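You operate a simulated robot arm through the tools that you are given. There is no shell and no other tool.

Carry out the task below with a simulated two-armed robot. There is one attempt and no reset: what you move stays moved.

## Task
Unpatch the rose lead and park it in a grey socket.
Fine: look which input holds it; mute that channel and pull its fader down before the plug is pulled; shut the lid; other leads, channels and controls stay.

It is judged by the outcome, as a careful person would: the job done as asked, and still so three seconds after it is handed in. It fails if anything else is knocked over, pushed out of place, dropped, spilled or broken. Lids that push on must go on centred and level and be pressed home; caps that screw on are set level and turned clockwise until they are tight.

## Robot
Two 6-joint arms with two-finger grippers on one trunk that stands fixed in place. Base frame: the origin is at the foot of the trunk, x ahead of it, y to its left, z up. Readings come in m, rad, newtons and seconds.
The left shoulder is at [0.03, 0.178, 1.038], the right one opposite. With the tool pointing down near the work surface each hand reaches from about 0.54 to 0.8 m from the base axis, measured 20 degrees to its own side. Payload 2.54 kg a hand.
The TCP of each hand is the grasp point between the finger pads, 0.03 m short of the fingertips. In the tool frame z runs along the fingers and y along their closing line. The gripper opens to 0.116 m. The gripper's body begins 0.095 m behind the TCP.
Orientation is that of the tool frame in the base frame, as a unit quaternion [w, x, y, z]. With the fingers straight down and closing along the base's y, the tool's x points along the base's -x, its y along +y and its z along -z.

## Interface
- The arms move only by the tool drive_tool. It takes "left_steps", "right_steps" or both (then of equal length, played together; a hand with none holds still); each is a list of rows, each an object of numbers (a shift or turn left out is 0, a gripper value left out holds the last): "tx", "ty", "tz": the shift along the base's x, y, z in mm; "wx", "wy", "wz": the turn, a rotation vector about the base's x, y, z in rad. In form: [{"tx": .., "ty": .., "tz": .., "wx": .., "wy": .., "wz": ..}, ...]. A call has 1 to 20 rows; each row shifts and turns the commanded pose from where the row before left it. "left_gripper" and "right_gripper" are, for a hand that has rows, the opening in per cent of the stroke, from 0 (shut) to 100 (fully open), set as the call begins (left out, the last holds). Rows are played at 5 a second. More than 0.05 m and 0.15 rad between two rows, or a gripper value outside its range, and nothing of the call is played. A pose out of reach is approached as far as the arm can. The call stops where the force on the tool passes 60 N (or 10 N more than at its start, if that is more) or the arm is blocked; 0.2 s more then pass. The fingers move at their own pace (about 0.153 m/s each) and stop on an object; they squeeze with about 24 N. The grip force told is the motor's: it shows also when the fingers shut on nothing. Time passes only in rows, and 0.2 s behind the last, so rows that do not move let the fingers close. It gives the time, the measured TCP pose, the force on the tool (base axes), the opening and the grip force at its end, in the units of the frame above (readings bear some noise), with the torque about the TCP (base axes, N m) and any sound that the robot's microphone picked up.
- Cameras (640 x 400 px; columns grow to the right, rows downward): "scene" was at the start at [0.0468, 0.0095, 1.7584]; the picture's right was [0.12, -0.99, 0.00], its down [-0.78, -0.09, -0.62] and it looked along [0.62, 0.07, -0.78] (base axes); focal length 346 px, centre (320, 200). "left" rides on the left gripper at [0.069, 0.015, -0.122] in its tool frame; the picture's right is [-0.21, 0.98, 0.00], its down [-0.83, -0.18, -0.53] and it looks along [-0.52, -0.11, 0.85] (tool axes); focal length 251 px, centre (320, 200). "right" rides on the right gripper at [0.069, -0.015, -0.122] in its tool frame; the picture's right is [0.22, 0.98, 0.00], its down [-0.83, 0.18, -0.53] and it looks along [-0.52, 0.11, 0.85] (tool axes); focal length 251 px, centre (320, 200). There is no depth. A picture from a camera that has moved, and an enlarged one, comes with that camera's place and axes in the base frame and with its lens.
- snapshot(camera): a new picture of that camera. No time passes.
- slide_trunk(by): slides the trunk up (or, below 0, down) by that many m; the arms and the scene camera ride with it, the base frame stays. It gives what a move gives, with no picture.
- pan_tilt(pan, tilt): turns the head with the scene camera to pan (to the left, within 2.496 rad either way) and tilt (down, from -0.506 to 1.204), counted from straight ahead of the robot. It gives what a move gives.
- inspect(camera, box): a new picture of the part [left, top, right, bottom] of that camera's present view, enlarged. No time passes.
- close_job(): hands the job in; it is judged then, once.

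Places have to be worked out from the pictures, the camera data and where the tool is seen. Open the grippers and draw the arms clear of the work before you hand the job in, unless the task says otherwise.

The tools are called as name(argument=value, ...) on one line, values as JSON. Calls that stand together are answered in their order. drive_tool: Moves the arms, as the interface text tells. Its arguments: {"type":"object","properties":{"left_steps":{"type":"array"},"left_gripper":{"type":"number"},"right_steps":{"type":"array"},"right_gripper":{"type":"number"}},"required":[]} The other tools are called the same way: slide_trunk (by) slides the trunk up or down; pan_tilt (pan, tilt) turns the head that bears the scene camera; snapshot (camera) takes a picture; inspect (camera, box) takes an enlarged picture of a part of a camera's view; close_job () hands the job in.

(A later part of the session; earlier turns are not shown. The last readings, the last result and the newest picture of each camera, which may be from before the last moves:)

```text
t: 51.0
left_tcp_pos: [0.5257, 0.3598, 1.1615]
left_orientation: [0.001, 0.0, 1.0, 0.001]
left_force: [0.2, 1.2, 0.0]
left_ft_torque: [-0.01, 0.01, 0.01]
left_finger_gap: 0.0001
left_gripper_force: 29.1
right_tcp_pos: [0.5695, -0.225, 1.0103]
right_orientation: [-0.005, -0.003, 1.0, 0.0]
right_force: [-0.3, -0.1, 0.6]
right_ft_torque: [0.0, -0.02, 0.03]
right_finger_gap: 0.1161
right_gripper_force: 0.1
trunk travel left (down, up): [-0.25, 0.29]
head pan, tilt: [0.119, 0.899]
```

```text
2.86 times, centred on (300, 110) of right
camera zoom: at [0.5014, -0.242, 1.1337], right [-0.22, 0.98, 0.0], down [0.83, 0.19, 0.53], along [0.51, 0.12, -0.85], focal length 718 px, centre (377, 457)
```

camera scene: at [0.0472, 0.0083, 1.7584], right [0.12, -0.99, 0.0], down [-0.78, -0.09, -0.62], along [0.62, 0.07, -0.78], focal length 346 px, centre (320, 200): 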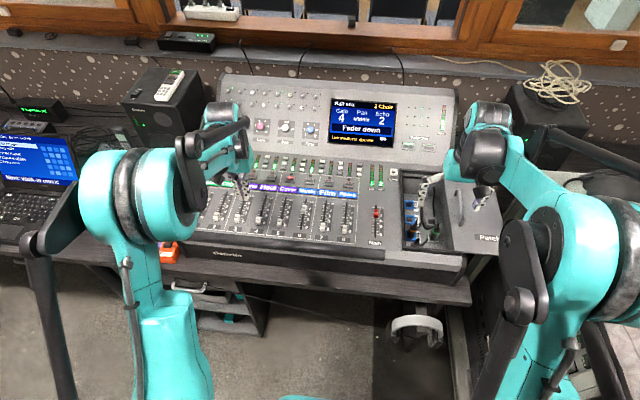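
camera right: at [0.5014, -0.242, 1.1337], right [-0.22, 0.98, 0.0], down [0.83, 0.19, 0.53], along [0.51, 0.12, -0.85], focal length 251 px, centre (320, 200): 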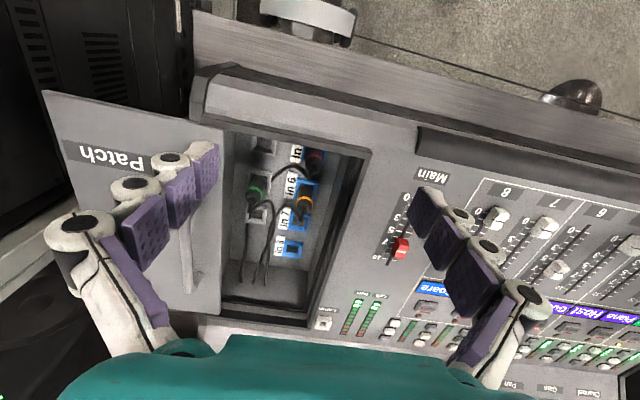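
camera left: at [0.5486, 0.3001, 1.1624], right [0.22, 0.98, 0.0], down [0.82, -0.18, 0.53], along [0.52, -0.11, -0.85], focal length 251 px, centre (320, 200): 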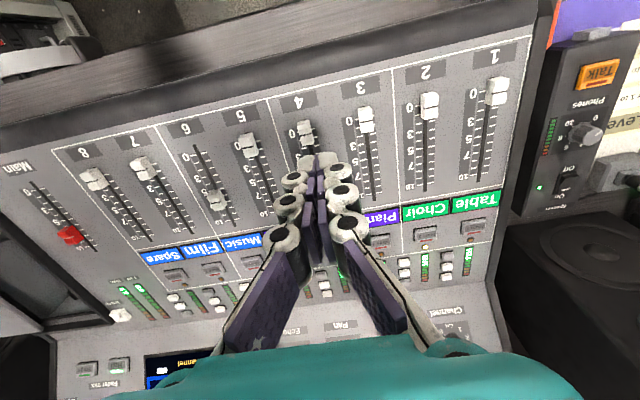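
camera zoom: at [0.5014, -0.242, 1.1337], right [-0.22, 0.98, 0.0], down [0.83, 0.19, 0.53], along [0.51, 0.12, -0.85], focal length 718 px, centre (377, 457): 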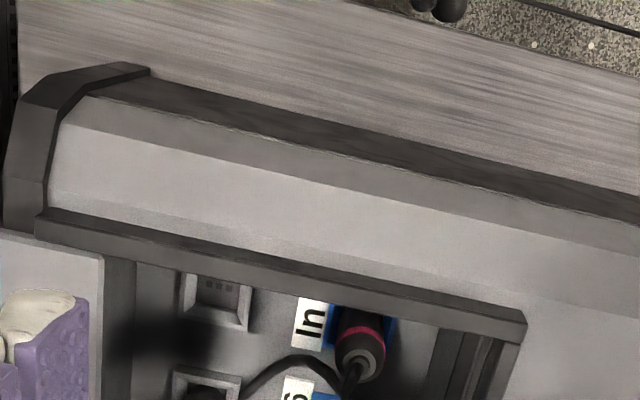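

The rose plug stands about upright at (0.626, -0.220) with ring z≈0.831 and top ≈0.848; the free grey socket beside it is near (0.625, -0.291). The lid edge is at y≈-0.313, so I turn the gripper 90° to close along x, which leaves room at both sockets.

drive_tool(right_gripper=50, right_steps=[{"tz": 30, "wz": -0.13}, {"tx": 8, "tz": 30, "wz": -0.144}, {"tx": 8, "wz": -0.144}, {"tx": 8, "wz": -0.144}, {"tx": 8, "wz": -0.144}, {"tx": 8, "wz": -0.144}, {"tx": 8, "wz": -0.144}, {"tx": 8, "wz": -0.144}, {"wz": -0.144}, {"wz": -0.144}, {"wz": -0.144}, {}])

snapshot(camera="right")

snapshot(camera="scene")

```text
t: 53.6
left_tcp_pos: [0.5264, 0.3593, 1.1613]
left_orientation: [0.001, 0.0, 1.0, 0.001]
left_force: [-1.0, 0.6, 0.0]
left_ft_torque: [-0.01, 0.02, 0.0]
left_finger_gap: 0.0002
left_gripper_force: 28.5
right_tcp_pos: [0.6262, -0.2263, 1.0708]
right_orientation: [-0.005, 0.706, 0.708, 0.002]
right_force: [-0.2, 0.0, 0.7]
right_ft_torque: [0.02, 0.0, 0.0]
right_finger_gap: 0.0578
right_gripper_force: 0.2
trunk travel left (down, up): [-0.25, 0.29]
head pan, tilt: [0.119, 0.899]
```

```text
taken
camera right: at [0.6103, -0.159, 1.1936], right [0.98, 0.22, 0.0], down [0.18, -0.83, 0.53], along [0.12, -0.51, -0.85], focal length 251 px, centre (320, 200)
```

right: 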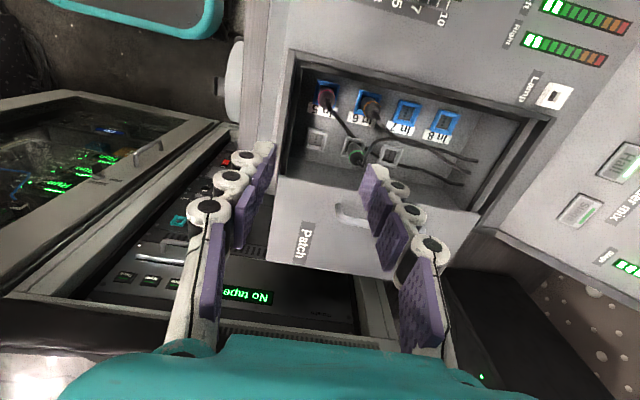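

```text
taken
camera scene: at [0.0469, 0.0095, 1.7584], right [0.12, -0.99, 0.0], down [-0.78, -0.09, -0.62], along [0.62, 0.07, -0.78], focal length 346 px, centre (320, 200)
```

scene: 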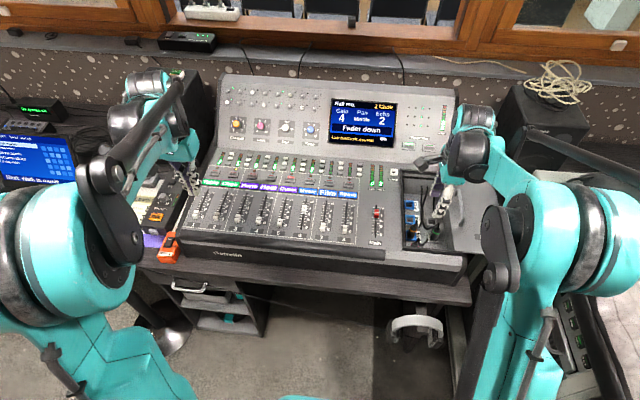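

Great view: the camera now looks across the bay. I zoom in on the plugs to refine positions.

inspect(camera="right", box=[280, 50, 480, 200])

inspect(camera="right", box=[285, 60, 405, 170])

```text
2.67 times, centred on (380, 125) of right
camera zoom: at [0.6103, -0.159, 1.1936], right [0.98, 0.22, 0.0], down [0.18, -0.83, 0.53], along [0.12, -0.51, -0.85], focal length 670 px, centre (160, 400)
```

zoom: 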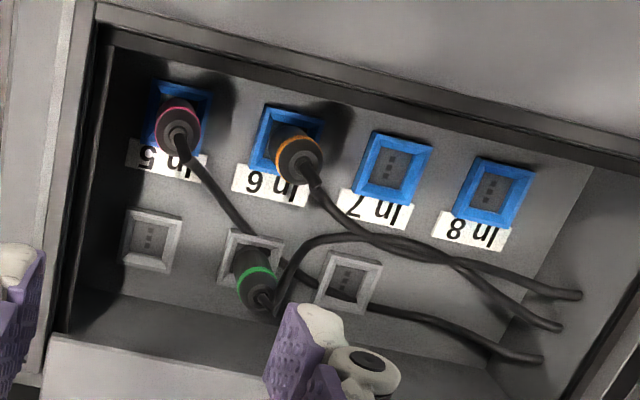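

```text
3.64 times, centred on (345, 115) of right
camera zoom: at [0.6103, -0.159, 1.1936], right [0.98, 0.22, 0.0], down [0.18, -0.83, 0.53], along [0.12, -0.51, -0.85], focal length 914 px, centre (229, 509)
```

zoom: 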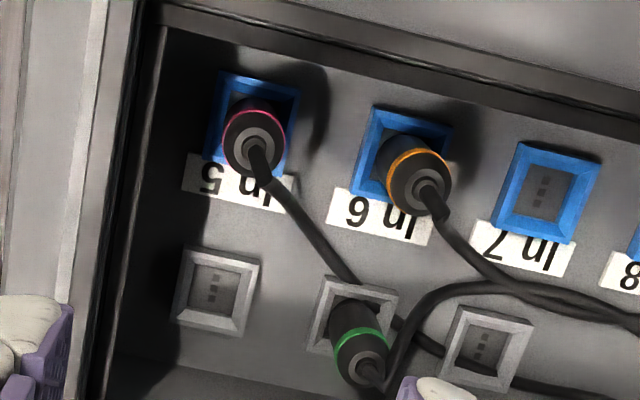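

Comparing all three views, the ring is deeper than I first thought: about (0.637, -0.218, 0.795). I move above it, descend to z≈0.93 and check again before going in.

drive_tool(right_gripper=40, right_steps=[{"tx": 5, "ty": 4, "tz": -30}, {"tx": 5, "ty": 4, "tz": -40}, {"tz": -40}, {"tz": -30}, {}])

snapshot(camera="right")

inspect(camera="right", box=[220, 0, 460, 200])

```text
t: 54.8
left_tcp_pos: [0.5271, 0.3602, 1.1601]
left_orientation: [0.001, 0.0, 1.0, 0.001]
left_force: [-0.9, -0.3, -0.1]
left_ft_torque: [0.01, 0.01, 0.02]
left_finger_gap: 0.0
left_gripper_force: 28.8
right_tcp_pos: [0.6372, -0.2172, 0.9299]
right_orientation: [-0.004, 0.705, 0.709, 0.003]
right_force: [0.0, 0.3, -0.1]
right_ft_torque: [0.0, 0.0, 0.02]
right_finger_gap: 0.0466
right_gripper_force: 0.0
trunk travel left (down, up): [-0.25, 0.29]
head pan, tilt: [0.119, 0.899]
```

```text
taken
camera right: at [0.62, -0.1504, 1.0533], right [0.98, 0.22, 0.0], down [0.19, -0.83, 0.53], along [0.12, -0.51, -0.85], focal length 251 px, centre (320, 200)
```

right: 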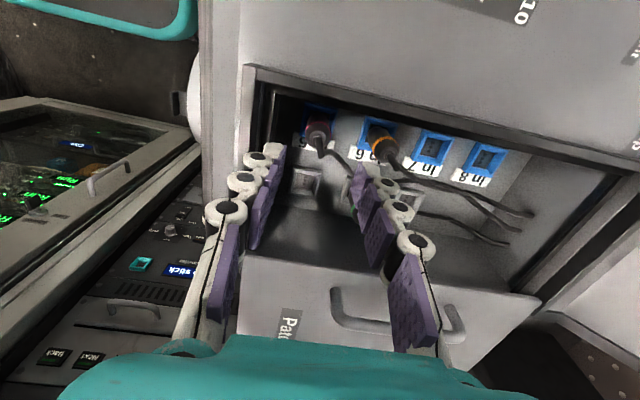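

```text
2.00 times, centred on (340, 100) of right
camera zoom: at [0.62, -0.1504, 1.0533], right [0.98, 0.22, 0.0], down [0.19, -0.83, 0.53], along [0.12, -0.51, -0.85], focal length 503 px, centre (280, 400)
```

zoom: 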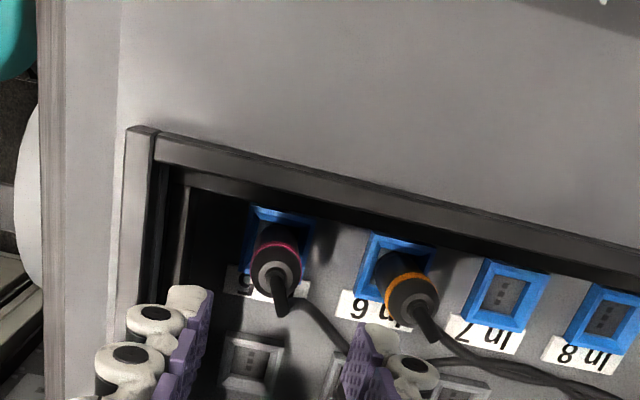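

The rose plug's ring is now estimated at (0.635, -0.215, ~0.81), centred between the fingers. I go down to about 0.86 and look again.

drive_tool(right_gripper=34, right_steps=[{"tx": -1, "tz": -25}, {"tz": -25}, {"tz": -20}, {}])

inspect(camera="right", box=[220, 0, 460, 200])

inspect(camera="scene", box=[370, 140, 500, 260])

```text
t: 55.8
left_tcp_pos: [0.5258, 0.3598, 1.16]
left_orientation: [0.002, 0.0, 1.0, 0.001]
left_force: [-0.8, -0.4, -0.2]
left_ft_torque: [-0.03, -0.01, 0.01]
left_finger_gap: 0.0
left_gripper_force: 28.7
right_tcp_pos: [0.6343, -0.2173, 0.8602]
right_orientation: [-0.004, 0.705, 0.709, 0.004]
right_force: [-1.0, -0.5, 0.9]
right_ft_torque: [-0.01, 0.02, -0.01]
right_finger_gap: 0.0395
right_gripper_force: 0.0
trunk travel left (down, up): [-0.25, 0.29]
head pan, tilt: [0.119, 0.899]
```

```text
2.00 times, centred on (340, 100) of right
camera zoom: at [0.6188, -0.151, 0.9831], right [0.98, 0.22, 0.0], down [0.19, -0.83, 0.53], along [0.12, -0.51, -0.85], focal length 503 px, centre (280, 400)
```

zoom: 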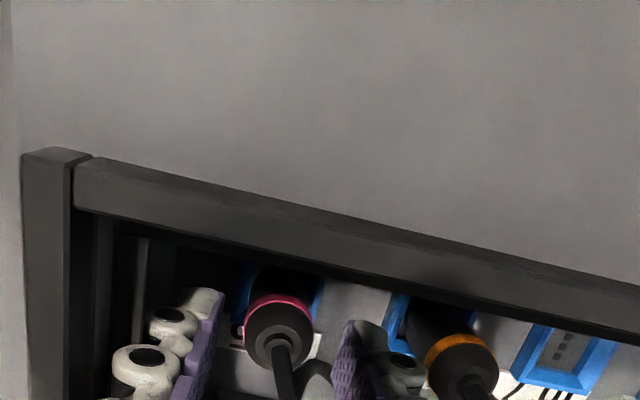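

```text
3.33 times, centred on (435, 200) of scene
camera zoom: at [0.0465, 0.0097, 1.7584], right [0.12, -0.99, 0.0], down [-0.78, -0.09, -0.62], along [0.62, 0.07, -0.78], focal length 1152 px, centre (-63, 200)
```

zoom: 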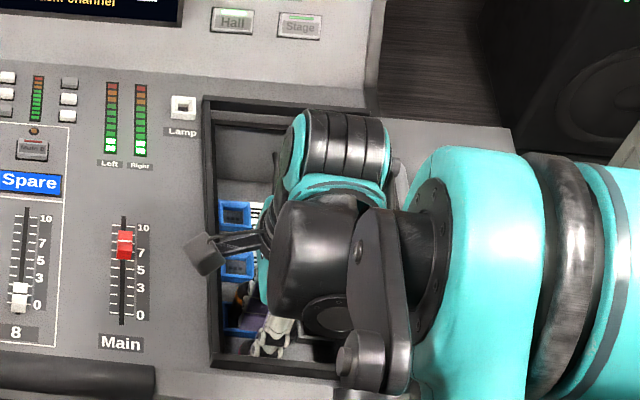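

Ring now at (0.634, -0.216, 0.812), centred between the fingers. I lower 28 mm so the pads straddle the plug body, then close.

drive_tool(right_steps=[{"tz": -10, "ty": 1}, {"tz": -10}, {"tz": -5}, {"tz": -3}, {}])

inspect(camera="right", box=[220, 0, 460, 200])

```text
t: 57.0
left_tcp_pos: [0.5256, 0.3597, 1.1604]
left_orientation: [0.0, -0.001, 1.0, 0.0]
left_force: [-0.7, -0.7, -1.2]
left_ft_torque: [0.01, -0.01, -0.02]
left_finger_gap: 0.0
left_gripper_force: 28.6
right_tcp_pos: [0.6355, -0.2162, 0.8326]
right_orientation: [-0.004, 0.705, 0.709, 0.003]
right_force: [0.3, -0.2, 0.4]
right_ft_torque: [-0.04, -0.01, 0.0]
right_finger_gap: 0.0395
right_gripper_force: 0.0
trunk travel left (down, up): [-0.25, 0.29]
head pan, tilt: [0.119, 0.899]
```

```text
2.00 times, centred on (340, 100) of right
camera zoom: at [0.6191, -0.1501, 0.9556], right [0.98, 0.22, 0.0], down [0.19, -0.83, 0.53], along [0.12, -0.51, -0.85], focal length 503 px, centre (280, 400)
```

zoom: 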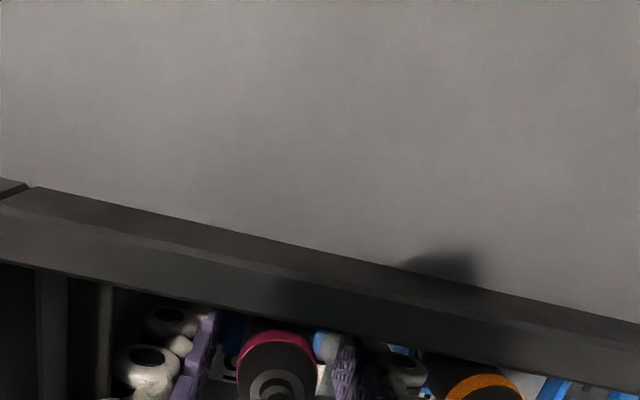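

The plug body is between the pads with no contact forces. I close the gripper.

drive_tool(right_gripper=0, right_steps=[{}, {}, {}])

snapshot(camera="right")

```text
t: 57.8
left_tcp_pos: [0.5258, 0.36, 1.1602]
left_orientation: [0.001, 0.0, 1.0, 0.001]
left_force: [0.6, -0.1, -0.1]
left_ft_torque: [-0.01, -0.01, -0.02]
left_finger_gap: 0.0
left_gripper_force: 28.6
right_tcp_pos: [0.6349, -0.2167, 0.8325]
right_orientation: [-0.004, 0.706, 0.708, 0.004]
right_force: [-6.0, 0.7, -3.2]
right_ft_torque: [0.01, 0.2, -0.05]
right_finger_gap: 0.0262
right_gripper_force: 24.0
trunk travel left (down, up): [-0.25, 0.29]
head pan, tilt: [0.119, 0.899]
```

```text
taken
camera right: at [0.6187, -0.1501, 0.9557], right [0.98, 0.22, 0.0], down [0.19, -0.83, 0.53], along [0.12, -0.51, -0.85], focal length 251 px, centre (320, 200)
```

right: 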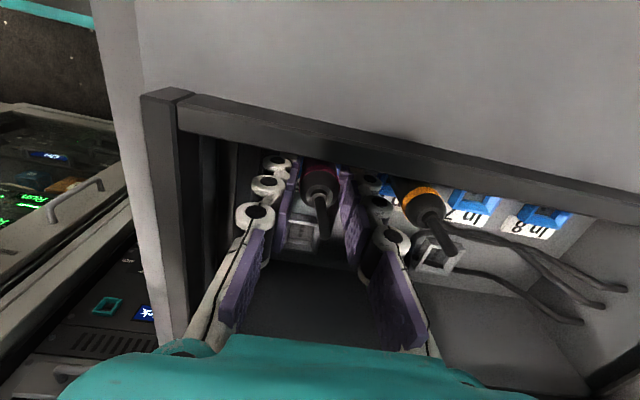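

The plug is gripped (26 mm gap, 24 N). I pull it straight up slowly.

drive_tool(right_steps=[{"tz": 2}, {"tz": 3}, {"tz": 3}, {"tz": 3}, {"tz": 3}, {"tz": 3}, {"tz": 3}, {}])

snapshot(camera="right")

```text
t: 59.6
left_tcp_pos: [0.5265, 0.36, 1.1596]
left_orientation: [0.001, 0.0, 1.0, 0.001]
left_force: [0.5, 0.4, -0.4]
left_ft_torque: [0.0, -0.04, -0.02]
left_finger_gap: 0.0002
left_gripper_force: 28.6
right_tcp_pos: [0.6361, -0.2169, 0.8524]
right_orientation: [-0.004, 0.705, 0.709, 0.004]
right_force: [0.4, -1.0, -0.3]
right_ft_torque: [-0.02, 0.01, 0.0]
right_finger_gap: 0.0256
right_gripper_force: 23.9
trunk travel left (down, up): [-0.25, 0.29]
head pan, tilt: [0.119, 0.899]
```

```text
taken
camera right: at [0.6192, -0.1501, 0.9759], right [0.98, 0.22, 0.0], down [0.19, -0.83, 0.53], along [0.12, -0.51, -0.85], focal length 251 px, centre (320, 200)
```

right: 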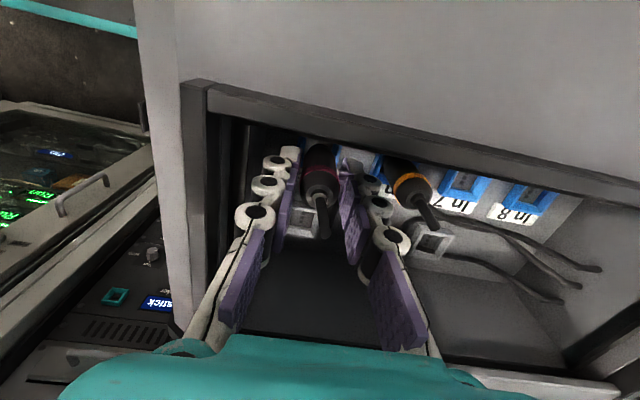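

The plug moves with the hand and there is no pulling force left. I lift further and check that its pin end is clear.

drive_tool(right_steps=[{"tz": 6}, {"tz": 8}, {"tz": 8}, {"tz": 8}, {}])

snapshot(camera="right")

inspect(camera="right", box=[220, 60, 460, 260])

inspect(camera="scene", box=[370, 140, 500, 260])

```text
t: 60.8
left_tcp_pos: [0.5278, 0.3599, 1.1602]
left_orientation: [0.001, 0.0, 1.0, 0.001]
left_force: [1.0, -1.2, -0.1]
left_ft_torque: [-0.03, 0.01, 0.0]
left_finger_gap: 0.0
left_gripper_force: 28.3
right_tcp_pos: [0.6358, -0.2161, 0.8815]
right_orientation: [-0.004, 0.705, 0.709, 0.003]
right_force: [0.2, -0.3, 0.0]
right_ft_torque: [0.0, -0.02, 0.0]
right_finger_gap: 0.0261
right_gripper_force: 23.7
trunk travel left (down, up): [-0.25, 0.29]
head pan, tilt: [0.119, 0.899]
```

```text
taken
camera right: at [0.6191, -0.1502, 1.0054], right [0.98, 0.22, 0.0], down [0.19, -0.83, 0.53], along [0.12, -0.51, -0.85], focal length 251 px, centre (320, 200)
```

right: 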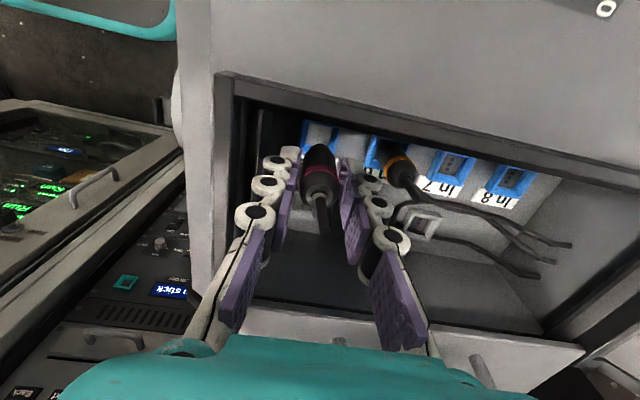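

```text
2.00 times, centred on (340, 160) of right
camera zoom: at [0.6191, -0.1502, 1.0054], right [0.98, 0.22, 0.0], down [0.19, -0.83, 0.53], along [0.12, -0.51, -0.85], focal length 503 px, centre (280, 280)
```

zoom: 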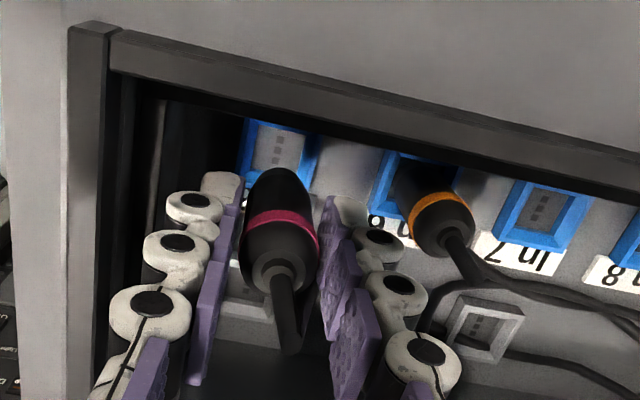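

```text
3.33 times, centred on (435, 200) of scene
camera zoom: at [0.0471, 0.0095, 1.7584], right [0.12, -0.99, 0.0], down [-0.78, -0.09, -0.62], along [0.62, 0.07, -0.78], focal length 1152 px, centre (-63, 200)
```

zoom: 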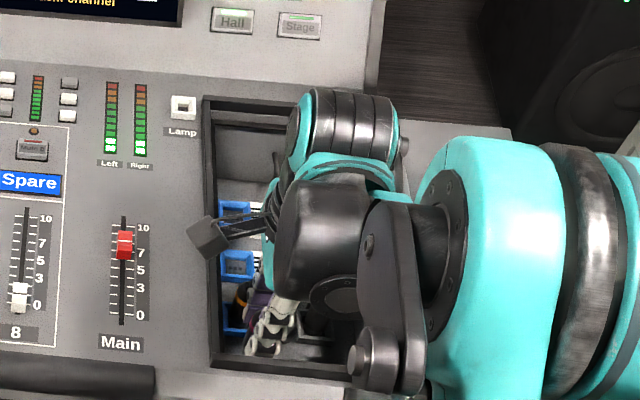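

The rose plug is out of In 5. From the view across the bay, the neighbouring grey socket is offset by about (−0.5, −72) mm, so I raise slightly and carry the plug there.

drive_tool(right_steps=[{"tz": 6}, {"ty": -12}, {"ty": -12}, {"ty": -12}, {"ty": -12}, {"ty": -12}, {"ty": -12}, {}])

snapshot(camera="right")

inspect(camera="right", box=[220, 60, 460, 260])

inspect(camera="scene", box=[370, 140, 500, 260])

```text
t: 62.6
left_tcp_pos: [0.527, 0.3602, 1.1608]
left_orientation: [0.001, 0.0, 1.0, 0.0]
left_force: [0.2, -0.7, -0.3]
left_ft_torque: [-0.04, 0.02, 0.01]
left_finger_gap: 0.0
left_gripper_force: 29.2
right_tcp_pos: [0.636, -0.2878, 0.8883]
right_orientation: [-0.004, 0.706, 0.709, 0.003]
right_force: [0.1, -0.1, -0.7]
right_ft_torque: [0.04, 0.04, 0.01]
right_finger_gap: 0.026
right_gripper_force: 24.1
trunk travel left (down, up): [-0.25, 0.29]
head pan, tilt: [0.119, 0.899]
```

```text
taken
camera right: at [0.6191, -0.2217, 1.0115], right [0.98, 0.22, 0.0], down [0.19, -0.83, 0.53], along [0.12, -0.51, -0.85], focal length 251 px, centre (320, 200)
```

right: 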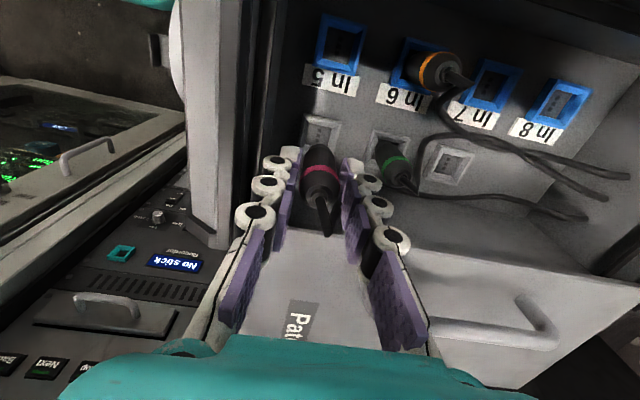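

```text
2.00 times, centred on (340, 160) of right
camera zoom: at [0.6191, -0.2217, 1.0115], right [0.98, 0.22, 0.0], down [0.19, -0.83, 0.53], along [0.12, -0.51, -0.85], focal length 503 px, centre (280, 280)
```

zoom: 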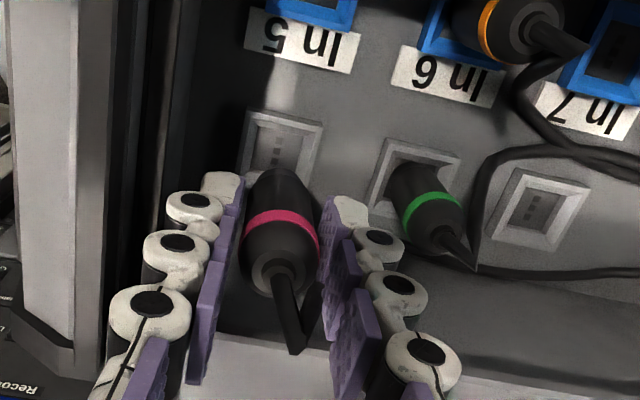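

```text
3.33 times, centred on (435, 200) of scene
camera zoom: at [0.0469, 0.0098, 1.7584], right [0.12, -0.99, 0.0], down [-0.78, -0.09, -0.62], along [0.62, 0.07, -0.78], focal length 1152 px, centre (-63, 200)
```

zoom: 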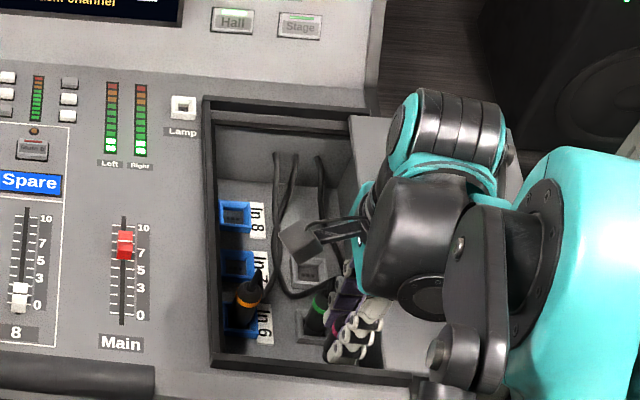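

The plug hangs just in front of the empty grey socket. I zoom to check the alignment against the In 5 view.

inspect(camera="right", box=[280, 80, 380, 170])

```text
4.44 times, centred on (330, 125) of right
camera zoom: at [0.6191, -0.2217, 1.0115], right [0.98, 0.22, 0.0], down [0.19, -0.83, 0.53], along [0.12, -0.51, -0.85], focal length 1118 px, centre (276, 533)
```

zoom: 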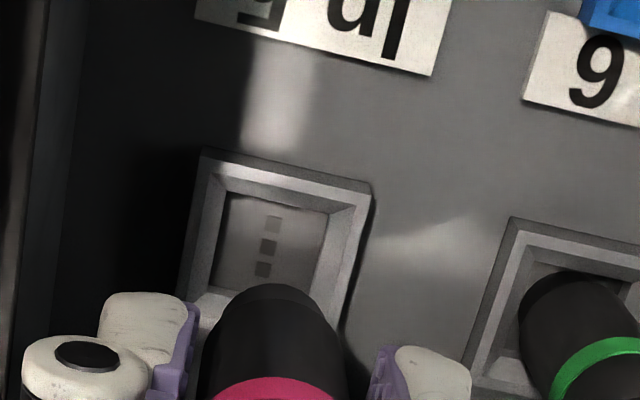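

Hole centre is at about (0.634, -0.2905), so I shift 1.5 mm further right and descend slowly, watching the forces.

drive_tool(right_steps=[{"ty": -1.5, "tx": -0.5}, {"tz": -7}, {"tz": -7}, {"tz": -6}, {"tz": -3}, {"tz": -3}, {}])

inspect(camera="right", box=[220, 60, 460, 260])

```text
t: 64.2
left_tcp_pos: [0.5262, 0.3594, 1.1586]
left_orientation: [0.001, 0.0, 1.0, 0.001]
left_force: [0.0, -0.1, 0.1]
left_ft_torque: [-0.03, -0.02, 0.0]
left_finger_gap: 0.0
left_gripper_force: 28.7
right_tcp_pos: [0.6338, -0.2901, 0.8633]
right_orientation: [-0.004, 0.706, 0.709, 0.004]
right_force: [-0.1, 0.6, -1.3]
right_ft_torque: [-0.01, 0.04, 0.0]
right_finger_gap: 0.026
right_gripper_force: 23.1
trunk travel left (down, up): [-0.25, 0.29]
head pan, tilt: [0.119, 0.899]
```

```text
2.00 times, centred on (340, 160) of right
camera zoom: at [0.6186, -0.2232, 0.9855], right [0.98, 0.22, 0.0], down [0.19, -0.83, 0.53], along [0.12, -0.51, -0.85], focal length 503 px, centre (280, 280)
```

zoom: 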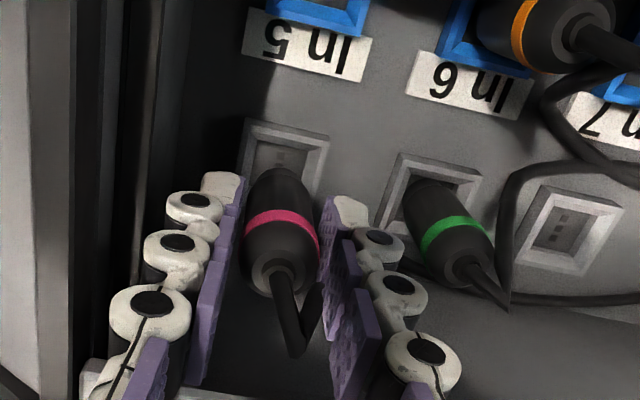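

No contact yet and the alignment holds. I continue in 2–3 mm steps.

drive_tool(right_steps=[{"tz": -2.5}, {"tz": -2.5}, {"tz": -2.5}, {"tz": -2.5}, {"tz": -2.5}, {}])

inspect(camera="right", box=[220, 60, 460, 260])

```text
t: 65.6
left_tcp_pos: [0.526, 0.3598, 1.1604]
left_orientation: [0.001, 0.0, 1.0, 0.001]
left_force: [-0.1, 0.2, 0.1]
left_ft_torque: [-0.01, 0.02, 0.02]
left_finger_gap: 0.0
left_gripper_force: 28.5
right_tcp_pos: [0.6347, -0.2898, 0.8506]
right_orientation: [-0.004, 0.705, 0.709, 0.004]
right_force: [-0.7, 0.7, -0.1]
right_ft_torque: [0.04, 0.04, -0.03]
right_finger_gap: 0.0258
right_gripper_force: 23.9
trunk travel left (down, up): [-0.25, 0.29]
head pan, tilt: [0.119, 0.899]
```

```text
2.00 times, centred on (340, 160) of right
camera zoom: at [0.6188, -0.2233, 0.9732], right [0.98, 0.22, 0.0], down [0.19, -0.83, 0.53], along [0.12, -0.51, -0.85], focal length 503 px, centre (280, 280)
```

zoom: 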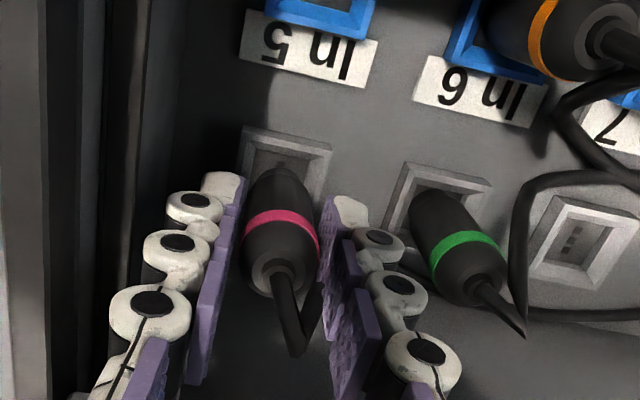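

The plug end is entering the socket frame without force. I continue down toward the seated height (TCP ≈0.8325).

drive_tool(right_steps=[{"tz": -2}, {"tz": -2}, {"tz": -2}, {"tz": -2}, {"tz": -2}, {}])

inspect(camera="right", box=[220, 60, 460, 260])

```text
t: 67.0
left_tcp_pos: [0.5271, 0.36, 1.1607]
left_orientation: [0.001, 0.0, 1.0, 0.002]
left_force: [-0.4, -0.1, 0.5]
left_ft_torque: [0.05, 0.0, -0.02]
left_finger_gap: 0.0
left_gripper_force: 28.7
right_tcp_pos: [0.6352, -0.2895, 0.84]
right_orientation: [-0.004, 0.705, 0.709, 0.004]
right_force: [-0.7, 0.0, -1.3]
right_ft_torque: [0.01, 0.01, -0.01]
right_finger_gap: 0.0259
right_gripper_force: 23.5
trunk travel left (down, up): [-0.25, 0.29]
head pan, tilt: [0.119, 0.899]
```

```text
2.00 times, centred on (340, 160) of right
camera zoom: at [0.6187, -0.2233, 0.9633], right [0.98, 0.22, 0.0], down [0.19, -0.83, 0.53], along [0.12, -0.51, -0.85], focal length 503 px, centre (280, 280)
```

zoom: 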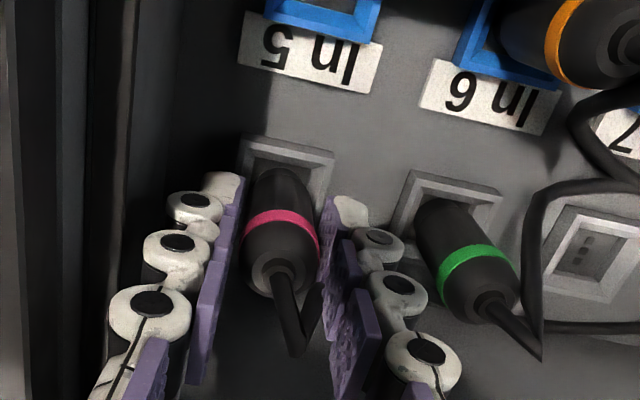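

Still free; about 8 mm remain. I press on in 1.5 mm steps until it seats.

drive_tool(right_steps=[{"tz": -2}, {"tz": -2}, {"tz": -1.5}, {"tz": -1.5}, {"tz": -1}, {}])

inspect(camera="right", box=[220, 60, 460, 260])

```text
t: 68.4
left_tcp_pos: [0.526, 0.359, 1.1604]
left_orientation: [0.001, 0.0, 1.0, 0.001]
left_force: [1.1, 0.8, -0.5]
left_ft_torque: [0.01, -0.02, -0.03]
left_finger_gap: 0.0
left_gripper_force: 28.8
right_tcp_pos: [0.6347, -0.2895, 0.8314]
right_orientation: [-0.003, 0.705, 0.709, 0.004]
right_force: [-1.0, 0.1, -0.3]
right_ft_torque: [-0.01, 0.02, 0.04]
right_finger_gap: 0.0257
right_gripper_force: 24.1
trunk travel left (down, up): [-0.25, 0.29]
head pan, tilt: [0.119, 0.899]
```

```text
2.00 times, centred on (340, 160) of right
camera zoom: at [0.6187, -0.2234, 0.9553], right [0.98, 0.22, 0.0], down [0.19, -0.83, 0.53], along [0.12, -0.51, -0.85], focal length 503 px, centre (280, 280)
```

zoom: 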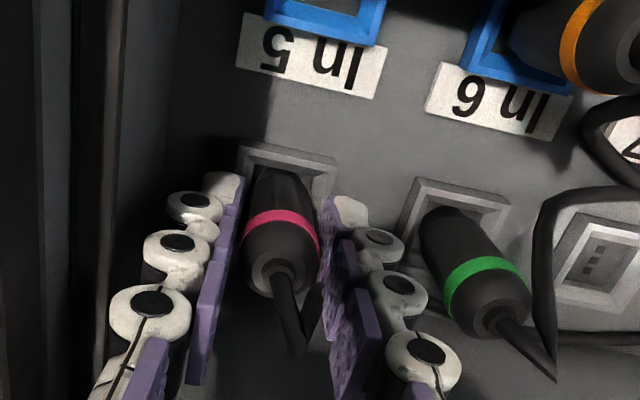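

Still no seating force. I go on in 1 mm steps and stop at resistance.

drive_tool(right_steps=[{"tz": -1}, {"tz": -1}, {"tz": -1}, {"tz": -1}, {}])

inspect(camera="right", box=[220, 60, 460, 260])

```text
t: 69.6
left_tcp_pos: [0.5255, 0.3606, 1.1607]
left_orientation: [0.001, 0.0, 1.0, 0.0]
left_force: [-0.4, -0.3, -0.4]
left_ft_torque: [-0.02, -0.03, 0.02]
left_finger_gap: 0.0
left_gripper_force: 28.3
right_tcp_pos: [0.6346, -0.29, 0.8278]
right_orientation: [-0.002, 0.704, 0.71, 0.004]
right_force: [11.6, -0.8, 23.5]
right_ft_torque: [-0.11, -0.38, 0.0]
right_finger_gap: 0.0261
right_gripper_force: 24.2
trunk travel left (down, up): [-0.25, 0.29]
head pan, tilt: [0.119, 0.899]
```

```text
2.00 times, centred on (340, 160) of right
camera zoom: at [0.6183, -0.2231, 0.9522], right [0.98, 0.22, 0.0], down [0.19, -0.83, 0.53], along [0.12, -0.51, -0.85], focal length 503 px, centre (280, 280)
```

zoom: 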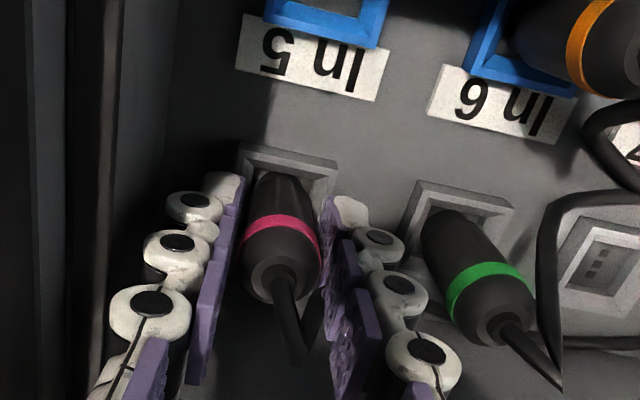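

Resistance of 23 N appeared, and the rose ring is now at z≈0.816, like the seated green one (≈0.818). I push 1 mm more to verify it is bottomed.

drive_tool(right_steps=[{"tz": -1}, {}, {}])

inspect(camera="right", box=[220, 60, 460, 260])

```text
t: 70.4
left_tcp_pos: [0.5264, 0.3598, 1.1606]
left_orientation: [0.001, 0.0, 1.0, 0.0]
left_force: [0.0, 0.7, -0.2]
left_ft_torque: [0.01, 0.03, -0.01]
left_finger_gap: 0.0002
left_gripper_force: 28.2
right_tcp_pos: [0.6348, -0.2899, 0.8278]
right_orientation: [-0.002, 0.705, 0.709, 0.004]
right_force: [14.9, -2.2, 24.3]
right_ft_torque: [-0.12, -0.48, 0.04]
right_finger_gap: 0.0262
right_gripper_force: 23.8
trunk travel left (down, up): [-0.25, 0.29]
head pan, tilt: [0.119, 0.899]
```

```text
2.00 times, centred on (340, 160) of right
camera zoom: at [0.6183, -0.223, 0.9511], right [0.98, 0.22, 0.0], down [0.19, -0.83, 0.53], along [0.12, -0.51, -0.85], focal length 503 px, centre (280, 280)
```

zoom: 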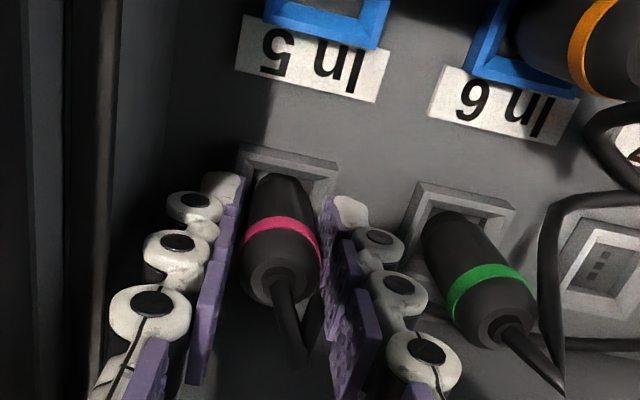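

The plug is now slipping in the fingers while pushed +x by ~15 N, so it may be rubbing on the socket's −x edge. I relax, shift 1.5 mm in +x and press again.

drive_tool(right_steps=[{"tz": 2}, {"tx": 1.5}, {"tz": -1}, {"tz": -1}, {}])

inspect(camera="right", box=[270, 100, 390, 210])

```text
t: 71.6
left_tcp_pos: [0.5256, 0.3595, 1.1603]
left_orientation: [0.001, 0.0, 1.0, 0.001]
left_force: [0.2, 0.6, 0.2]
left_ft_torque: [0.0, 0.02, 0.01]
left_finger_gap: 0.0002
left_gripper_force: 28.2
right_tcp_pos: [0.6363, -0.2903, 0.8278]
right_orientation: [-0.004, 0.705, 0.709, 0.005]
right_force: [-10.0, 3.3, 2.0]
right_ft_torque: [0.12, 0.36, -0.03]
right_finger_gap: 0.0259
right_gripper_force: 24.0
trunk travel left (down, up): [-0.25, 0.29]
head pan, tilt: [0.119, 0.899]
```

```text
3.64 times, centred on (330, 155) of right
camera zoom: at [0.6189, -0.2232, 0.9512], right [0.98, 0.22, 0.0], down [0.19, -0.83, 0.53], along [0.12, -0.51, -0.85], focal length 914 px, centre (284, 364)
```

zoom: 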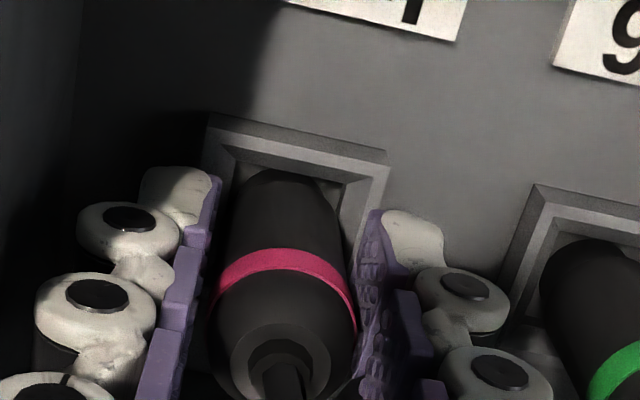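

The x force reversed, so the plug is captured inside the socket and the centre is about 0.6 mm back. I centre it and press down again.

drive_tool(right_steps=[{"tx": -0.7}, {"tz": -1}, {"tz": -1}, {}])

inspect(camera="right", box=[270, 100, 390, 210])

```text
t: 72.6
left_tcp_pos: [0.524, 0.3601, 1.1602]
left_orientation: [0.003, 0.0, 1.0, 0.001]
left_force: [-0.4, 0.4, 0.7]
left_ft_torque: [0.04, 0.02, -0.01]
left_finger_gap: 0.0
left_gripper_force: 28.7
right_tcp_pos: [0.6351, -0.2898, 0.8277]
right_orientation: [-0.001, 0.705, 0.709, 0.005]
right_force: [-3.1, 0.5, 23.3]
right_ft_torque: [-0.02, 0.13, 0.03]
right_finger_gap: 0.0261
right_gripper_force: 23.6
trunk travel left (down, up): [-0.25, 0.29]
head pan, tilt: [0.119, 0.899]
```

```text
3.64 times, centred on (330, 155) of right
camera zoom: at [0.6183, -0.223, 0.9503], right [0.98, 0.22, 0.0], down [0.18, -0.83, 0.53], along [0.12, -0.51, -0.85], focal length 914 px, centre (284, 364)
```

zoom: 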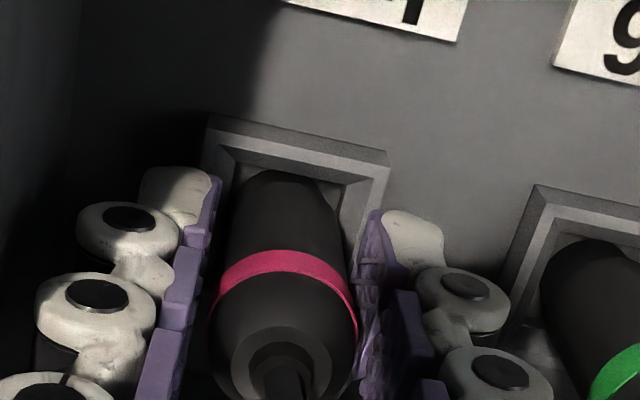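

It is bottomed: 23 N with no further travel. I release, rise straight up and look at whether it stays seated like its neighbours.

drive_tool(right_gripper=36, right_steps=[{"tz": 1}, {}, {"tz": 10}, {"tz": 20}, {"tz": 30}, {"tz": 40}, {"tz": 40}, {"tz": 40, "ty": 20}, {"ty": 30}, {}])

snapshot(camera="right")

inspect(camera="right", box=[280, 50, 480, 200])

```text
t: 74.8
left_tcp_pos: [0.5263, 0.3586, 1.1613]
left_orientation: [0.001, 0.0, 1.0, 0.002]
left_force: [0.3, -0.2, 0.4]
left_ft_torque: [-0.01, 0.03, -0.02]
left_finger_gap: 0.0001
left_gripper_force: 28.9
right_tcp_pos: [0.6349, -0.2407, 1.0072]
right_orientation: [-0.003, 0.705, 0.709, 0.003]
right_force: [-0.7, 0.4, 0.6]
right_ft_torque: [0.0, -0.03, -0.04]
right_finger_gap: 0.0417
right_gripper_force: 0.1
trunk travel left (down, up): [-0.25, 0.29]
head pan, tilt: [0.119, 0.899]
```

```text
taken
camera right: at [0.6191, -0.1744, 1.1299], right [0.98, 0.22, 0.0], down [0.19, -0.83, 0.53], along [0.12, -0.51, -0.85], focal length 251 px, centre (320, 200)
```

right: 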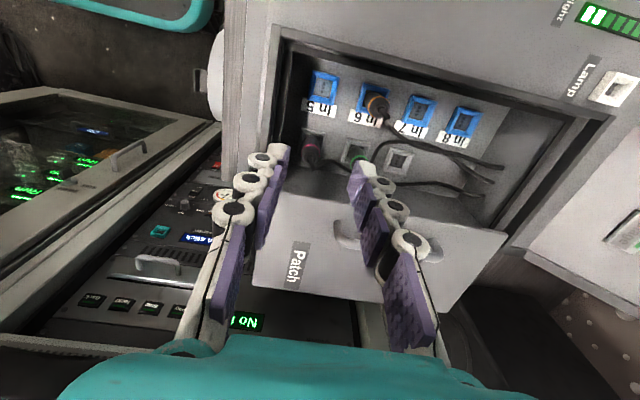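

```text
2.67 times, centred on (380, 125) of right
camera zoom: at [0.6191, -0.1744, 1.1299], right [0.98, 0.22, 0.0], down [0.19, -0.83, 0.53], along [0.12, -0.51, -0.85], focal length 670 px, centre (160, 400)
```

zoom: 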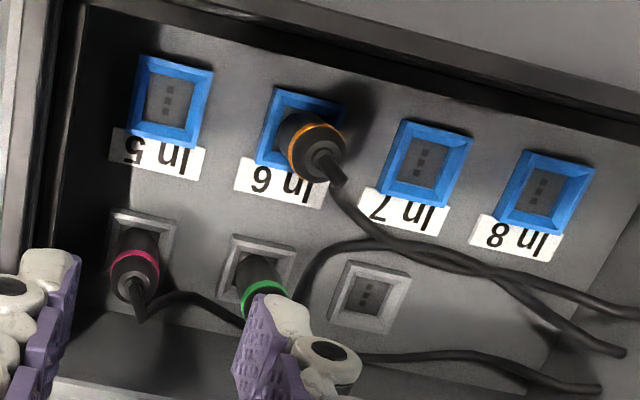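

The rose plug stays in the grey socket. I zoom to compare its depth with the green one.

inspect(camera="right", box=[290, 110, 390, 190])

inspect(camera="scene", box=[380, 150, 480, 250])

```text
5.00 times, centred on (340, 150) of right
camera zoom: at [0.6191, -0.1744, 1.1299], right [0.98, 0.22, 0.0], down [0.19, -0.83, 0.53], along [0.12, -0.51, -0.85], focal length 1257 px, centre (220, 450)
```

zoom: 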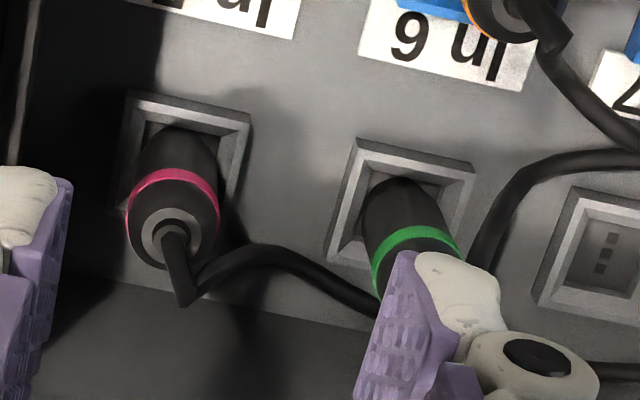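

```text
4.00 times, centred on (430, 200) of scene
camera zoom: at [0.0464, 0.0088, 1.7584], right [0.12, -0.99, 0.0], down [-0.78, -0.09, -0.62], along [0.62, 0.07, -0.78], focal length 1382 px, centre (-120, 200)
```

zoom: 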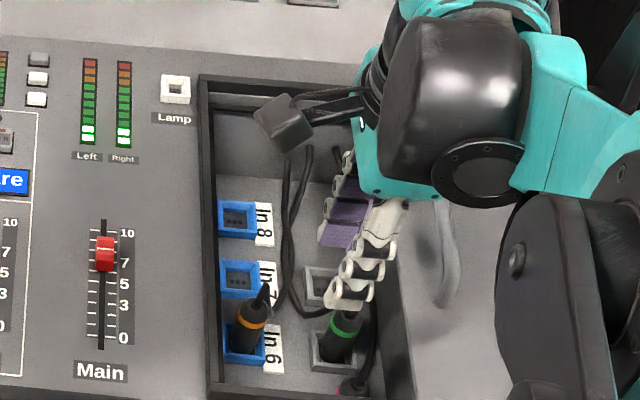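

Rose and green look equally deep. Now the lid: I turn the hand back upright with closing along y and move over the handle (now near y≈-0.343, x≈0.74).

drive_tool(right_gripper=34, right_steps=[{"tz": 40}, {"wz": 0.1428, "tx": 5}, {"wz": 0.1428, "tx": 10, "ty": -10}, {"wz": 0.1428, "tx": 10, "ty": -10}, {"wz": 0.1428, "tx": 10, "ty": -10}, {"wz": 0.1428, "tx": 10, "ty": -10}, {"wz": 0.1428, "tx": 10, "ty": -10}, {"wz": 0.1428, "tx": 10, "ty": -10}, {"wz": 0.1428, "tx": 10, "ty": -10}, {"wz": 0.1428, "tx": 10, "ty": -10}, {"wz": 0.1428, "tx": 10, "ty": -10}, {"wz": 0.1428, "tx": 10, "ty": -12}, {}])

snapshot(camera="right")

```text
t: 77.6
left_tcp_pos: [0.5262, 0.3597, 1.1598]
left_orientation: [0.001, 0.0, 1.0, 0.001]
left_force: [0.0, 0.2, 0.8]
left_ft_torque: [-0.02, 0.0, -0.01]
left_finger_gap: 0.0002
left_gripper_force: 28.8
right_tcp_pos: [0.7392, -0.3425, 1.0462]
right_orientation: [-0.006, -0.003, 1.0, 0.001]
right_force: [-0.5, 0.5, 0.6]
right_ft_torque: [0.01, -0.02, 0.0]
right_finger_gap: 0.0393
right_gripper_force: 0.0
trunk travel left (down, up): [-0.25, 0.29]
head pan, tilt: [0.119, 0.899]
```

```text
taken
camera right: at [0.672, -0.3587, 1.1696], right [-0.22, 0.98, 0.0], down [0.83, 0.19, 0.53], along [0.51, 0.12, -0.85], focal length 251 px, centre (320, 200)
```

right: 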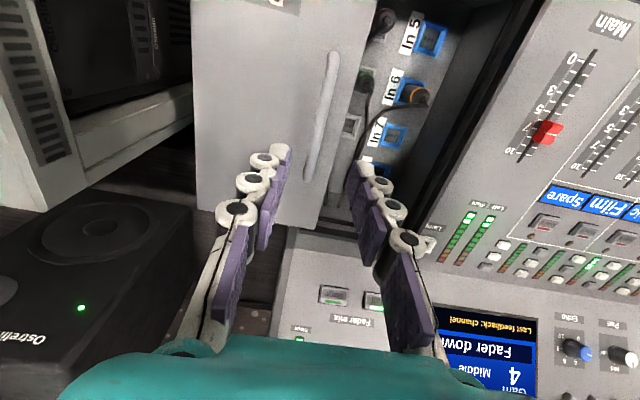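

The bar is centred between the fingers (y≈-0.344). I descend to straddle it without touching the lid.

drive_tool(right_steps=[{"tz": -35, "ty": -1}, {"tz": -35}, {"tz": -30}, {"tz": -12}, {"tz": -8}, {"tz": -4}, {}])

snapshot(camera="right")

```text
t: 79.2
left_tcp_pos: [0.5255, 0.3596, 1.16]
left_orientation: [0.001, 0.001, 1.0, 0.0]
left_force: [1.2, 0.6, -0.2]
left_ft_torque: [-0.05, 0.02, 0.02]
left_finger_gap: 0.0
left_gripper_force: 28.2
right_tcp_pos: [0.7401, -0.3418, 0.9226]
right_orientation: [-0.005, -0.003, 1.0, 0.0]
right_force: [1.5, 0.4, 3.9]
right_ft_torque: [0.02, -0.07, 0.02]
right_finger_gap: 0.0396
right_gripper_force: 0.0
trunk travel left (down, up): [-0.25, 0.29]
head pan, tilt: [0.119, 0.899]
```

```text
taken
camera right: at [0.6723, -0.3595, 1.0455], right [-0.22, 0.98, 0.0], down [0.83, 0.19, 0.53], along [0.51, 0.12, -0.85], focal length 251 px, centre (320, 200)
```

right: 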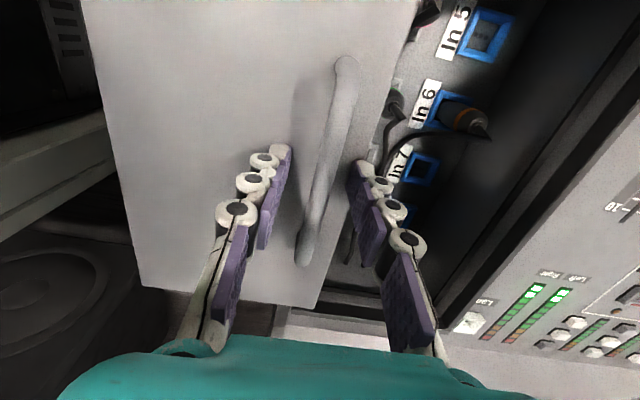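

A faint 4 N contact suggests the tips just touch, so I raise 2 mm, narrow the fingers a bit, and start pushing the lid left by its handle.

drive_tool(right_gripper=24, right_steps=[{"tz": 2}, {}, {"ty": 4}, {"ty": 4}, {"ty": 5}, {"ty": 6}, {"ty": 6}, {"ty": 6}, {}])

snapshot(camera="right")

```text
t: 81.2
left_tcp_pos: [0.5258, 0.3587, 1.1599]
left_orientation: [0.001, 0.0, 1.0, 0.001]
left_force: [0.7, -0.1, 0.9]
left_ft_torque: [0.03, -0.02, -0.01]
left_finger_gap: 0.0001
left_gripper_force: 28.9
right_tcp_pos: [0.7402, -0.3123, 0.9234]
right_orientation: [-0.005, -0.003, 1.0, 0.0]
right_force: [-0.3, -0.2, -0.7]
right_ft_torque: [0.03, 0.03, 0.02]
right_finger_gap: 0.0277
right_gripper_force: 0.1
trunk travel left (down, up): [-0.25, 0.29]
head pan, tilt: [0.119, 0.899]
```

```text
taken
camera right: at [0.6721, -0.329, 1.0474], right [-0.22, 0.98, 0.0], down [0.83, 0.19, 0.53], along [0.51, 0.12, -0.85], focal length 251 px, centre (320, 200)
```

right: 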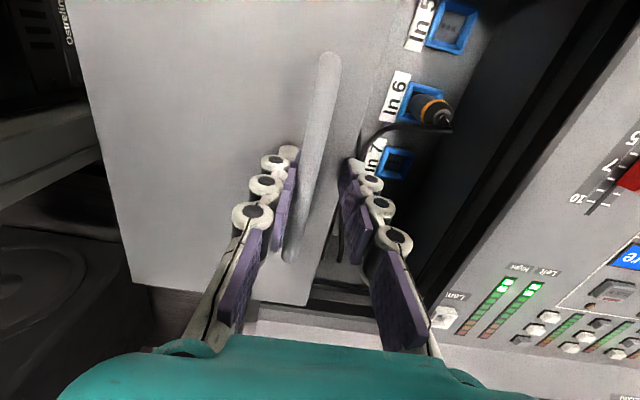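

The lid slides left with almost no force. I keep pushing toward closed.

drive_tool(right_steps=[{"ty": 8}, {"ty": 8}, {"ty": 8}, {"ty": 8}, {"ty": 8}, {"ty": 8}, {"ty": 8}, {"ty": 8}, {"ty": 8}, {"ty": 8}, {}])

snapshot(camera="right")

```text
t: 83.6
left_tcp_pos: [0.5266, 0.3611, 1.1599]
left_orientation: [0.001, 0.0, 1.0, 0.001]
left_force: [0.6, -0.1, -0.1]
left_ft_torque: [0.0, -0.03, -0.03]
left_finger_gap: 0.0
left_gripper_force: 28.5
right_tcp_pos: [0.7422, -0.2326, 0.9231]
right_orientation: [-0.005, -0.003, 1.0, 0.001]
right_force: [-0.8, -0.1, 0.1]
right_ft_torque: [-0.02, -0.04, 0.0]
right_finger_gap: 0.0275
right_gripper_force: 0.2
trunk travel left (down, up): [-0.25, 0.29]
head pan, tilt: [0.119, 0.899]
```

```text
taken
camera right: at [0.6723, -0.2491, 1.0471], right [-0.22, 0.98, 0.0], down [0.83, 0.19, 0.53], along [0.51, 0.12, -0.85], focal length 251 px, centre (320, 200)
```

right: 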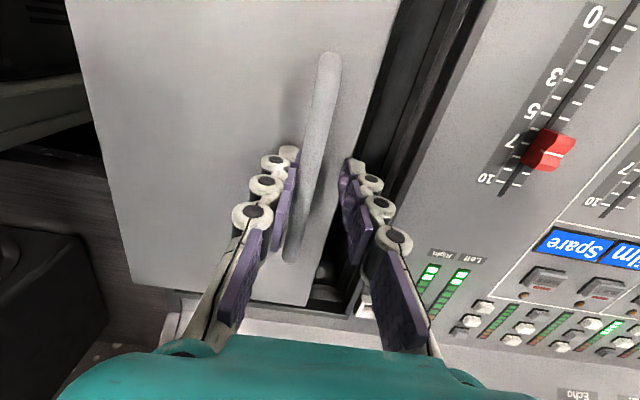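

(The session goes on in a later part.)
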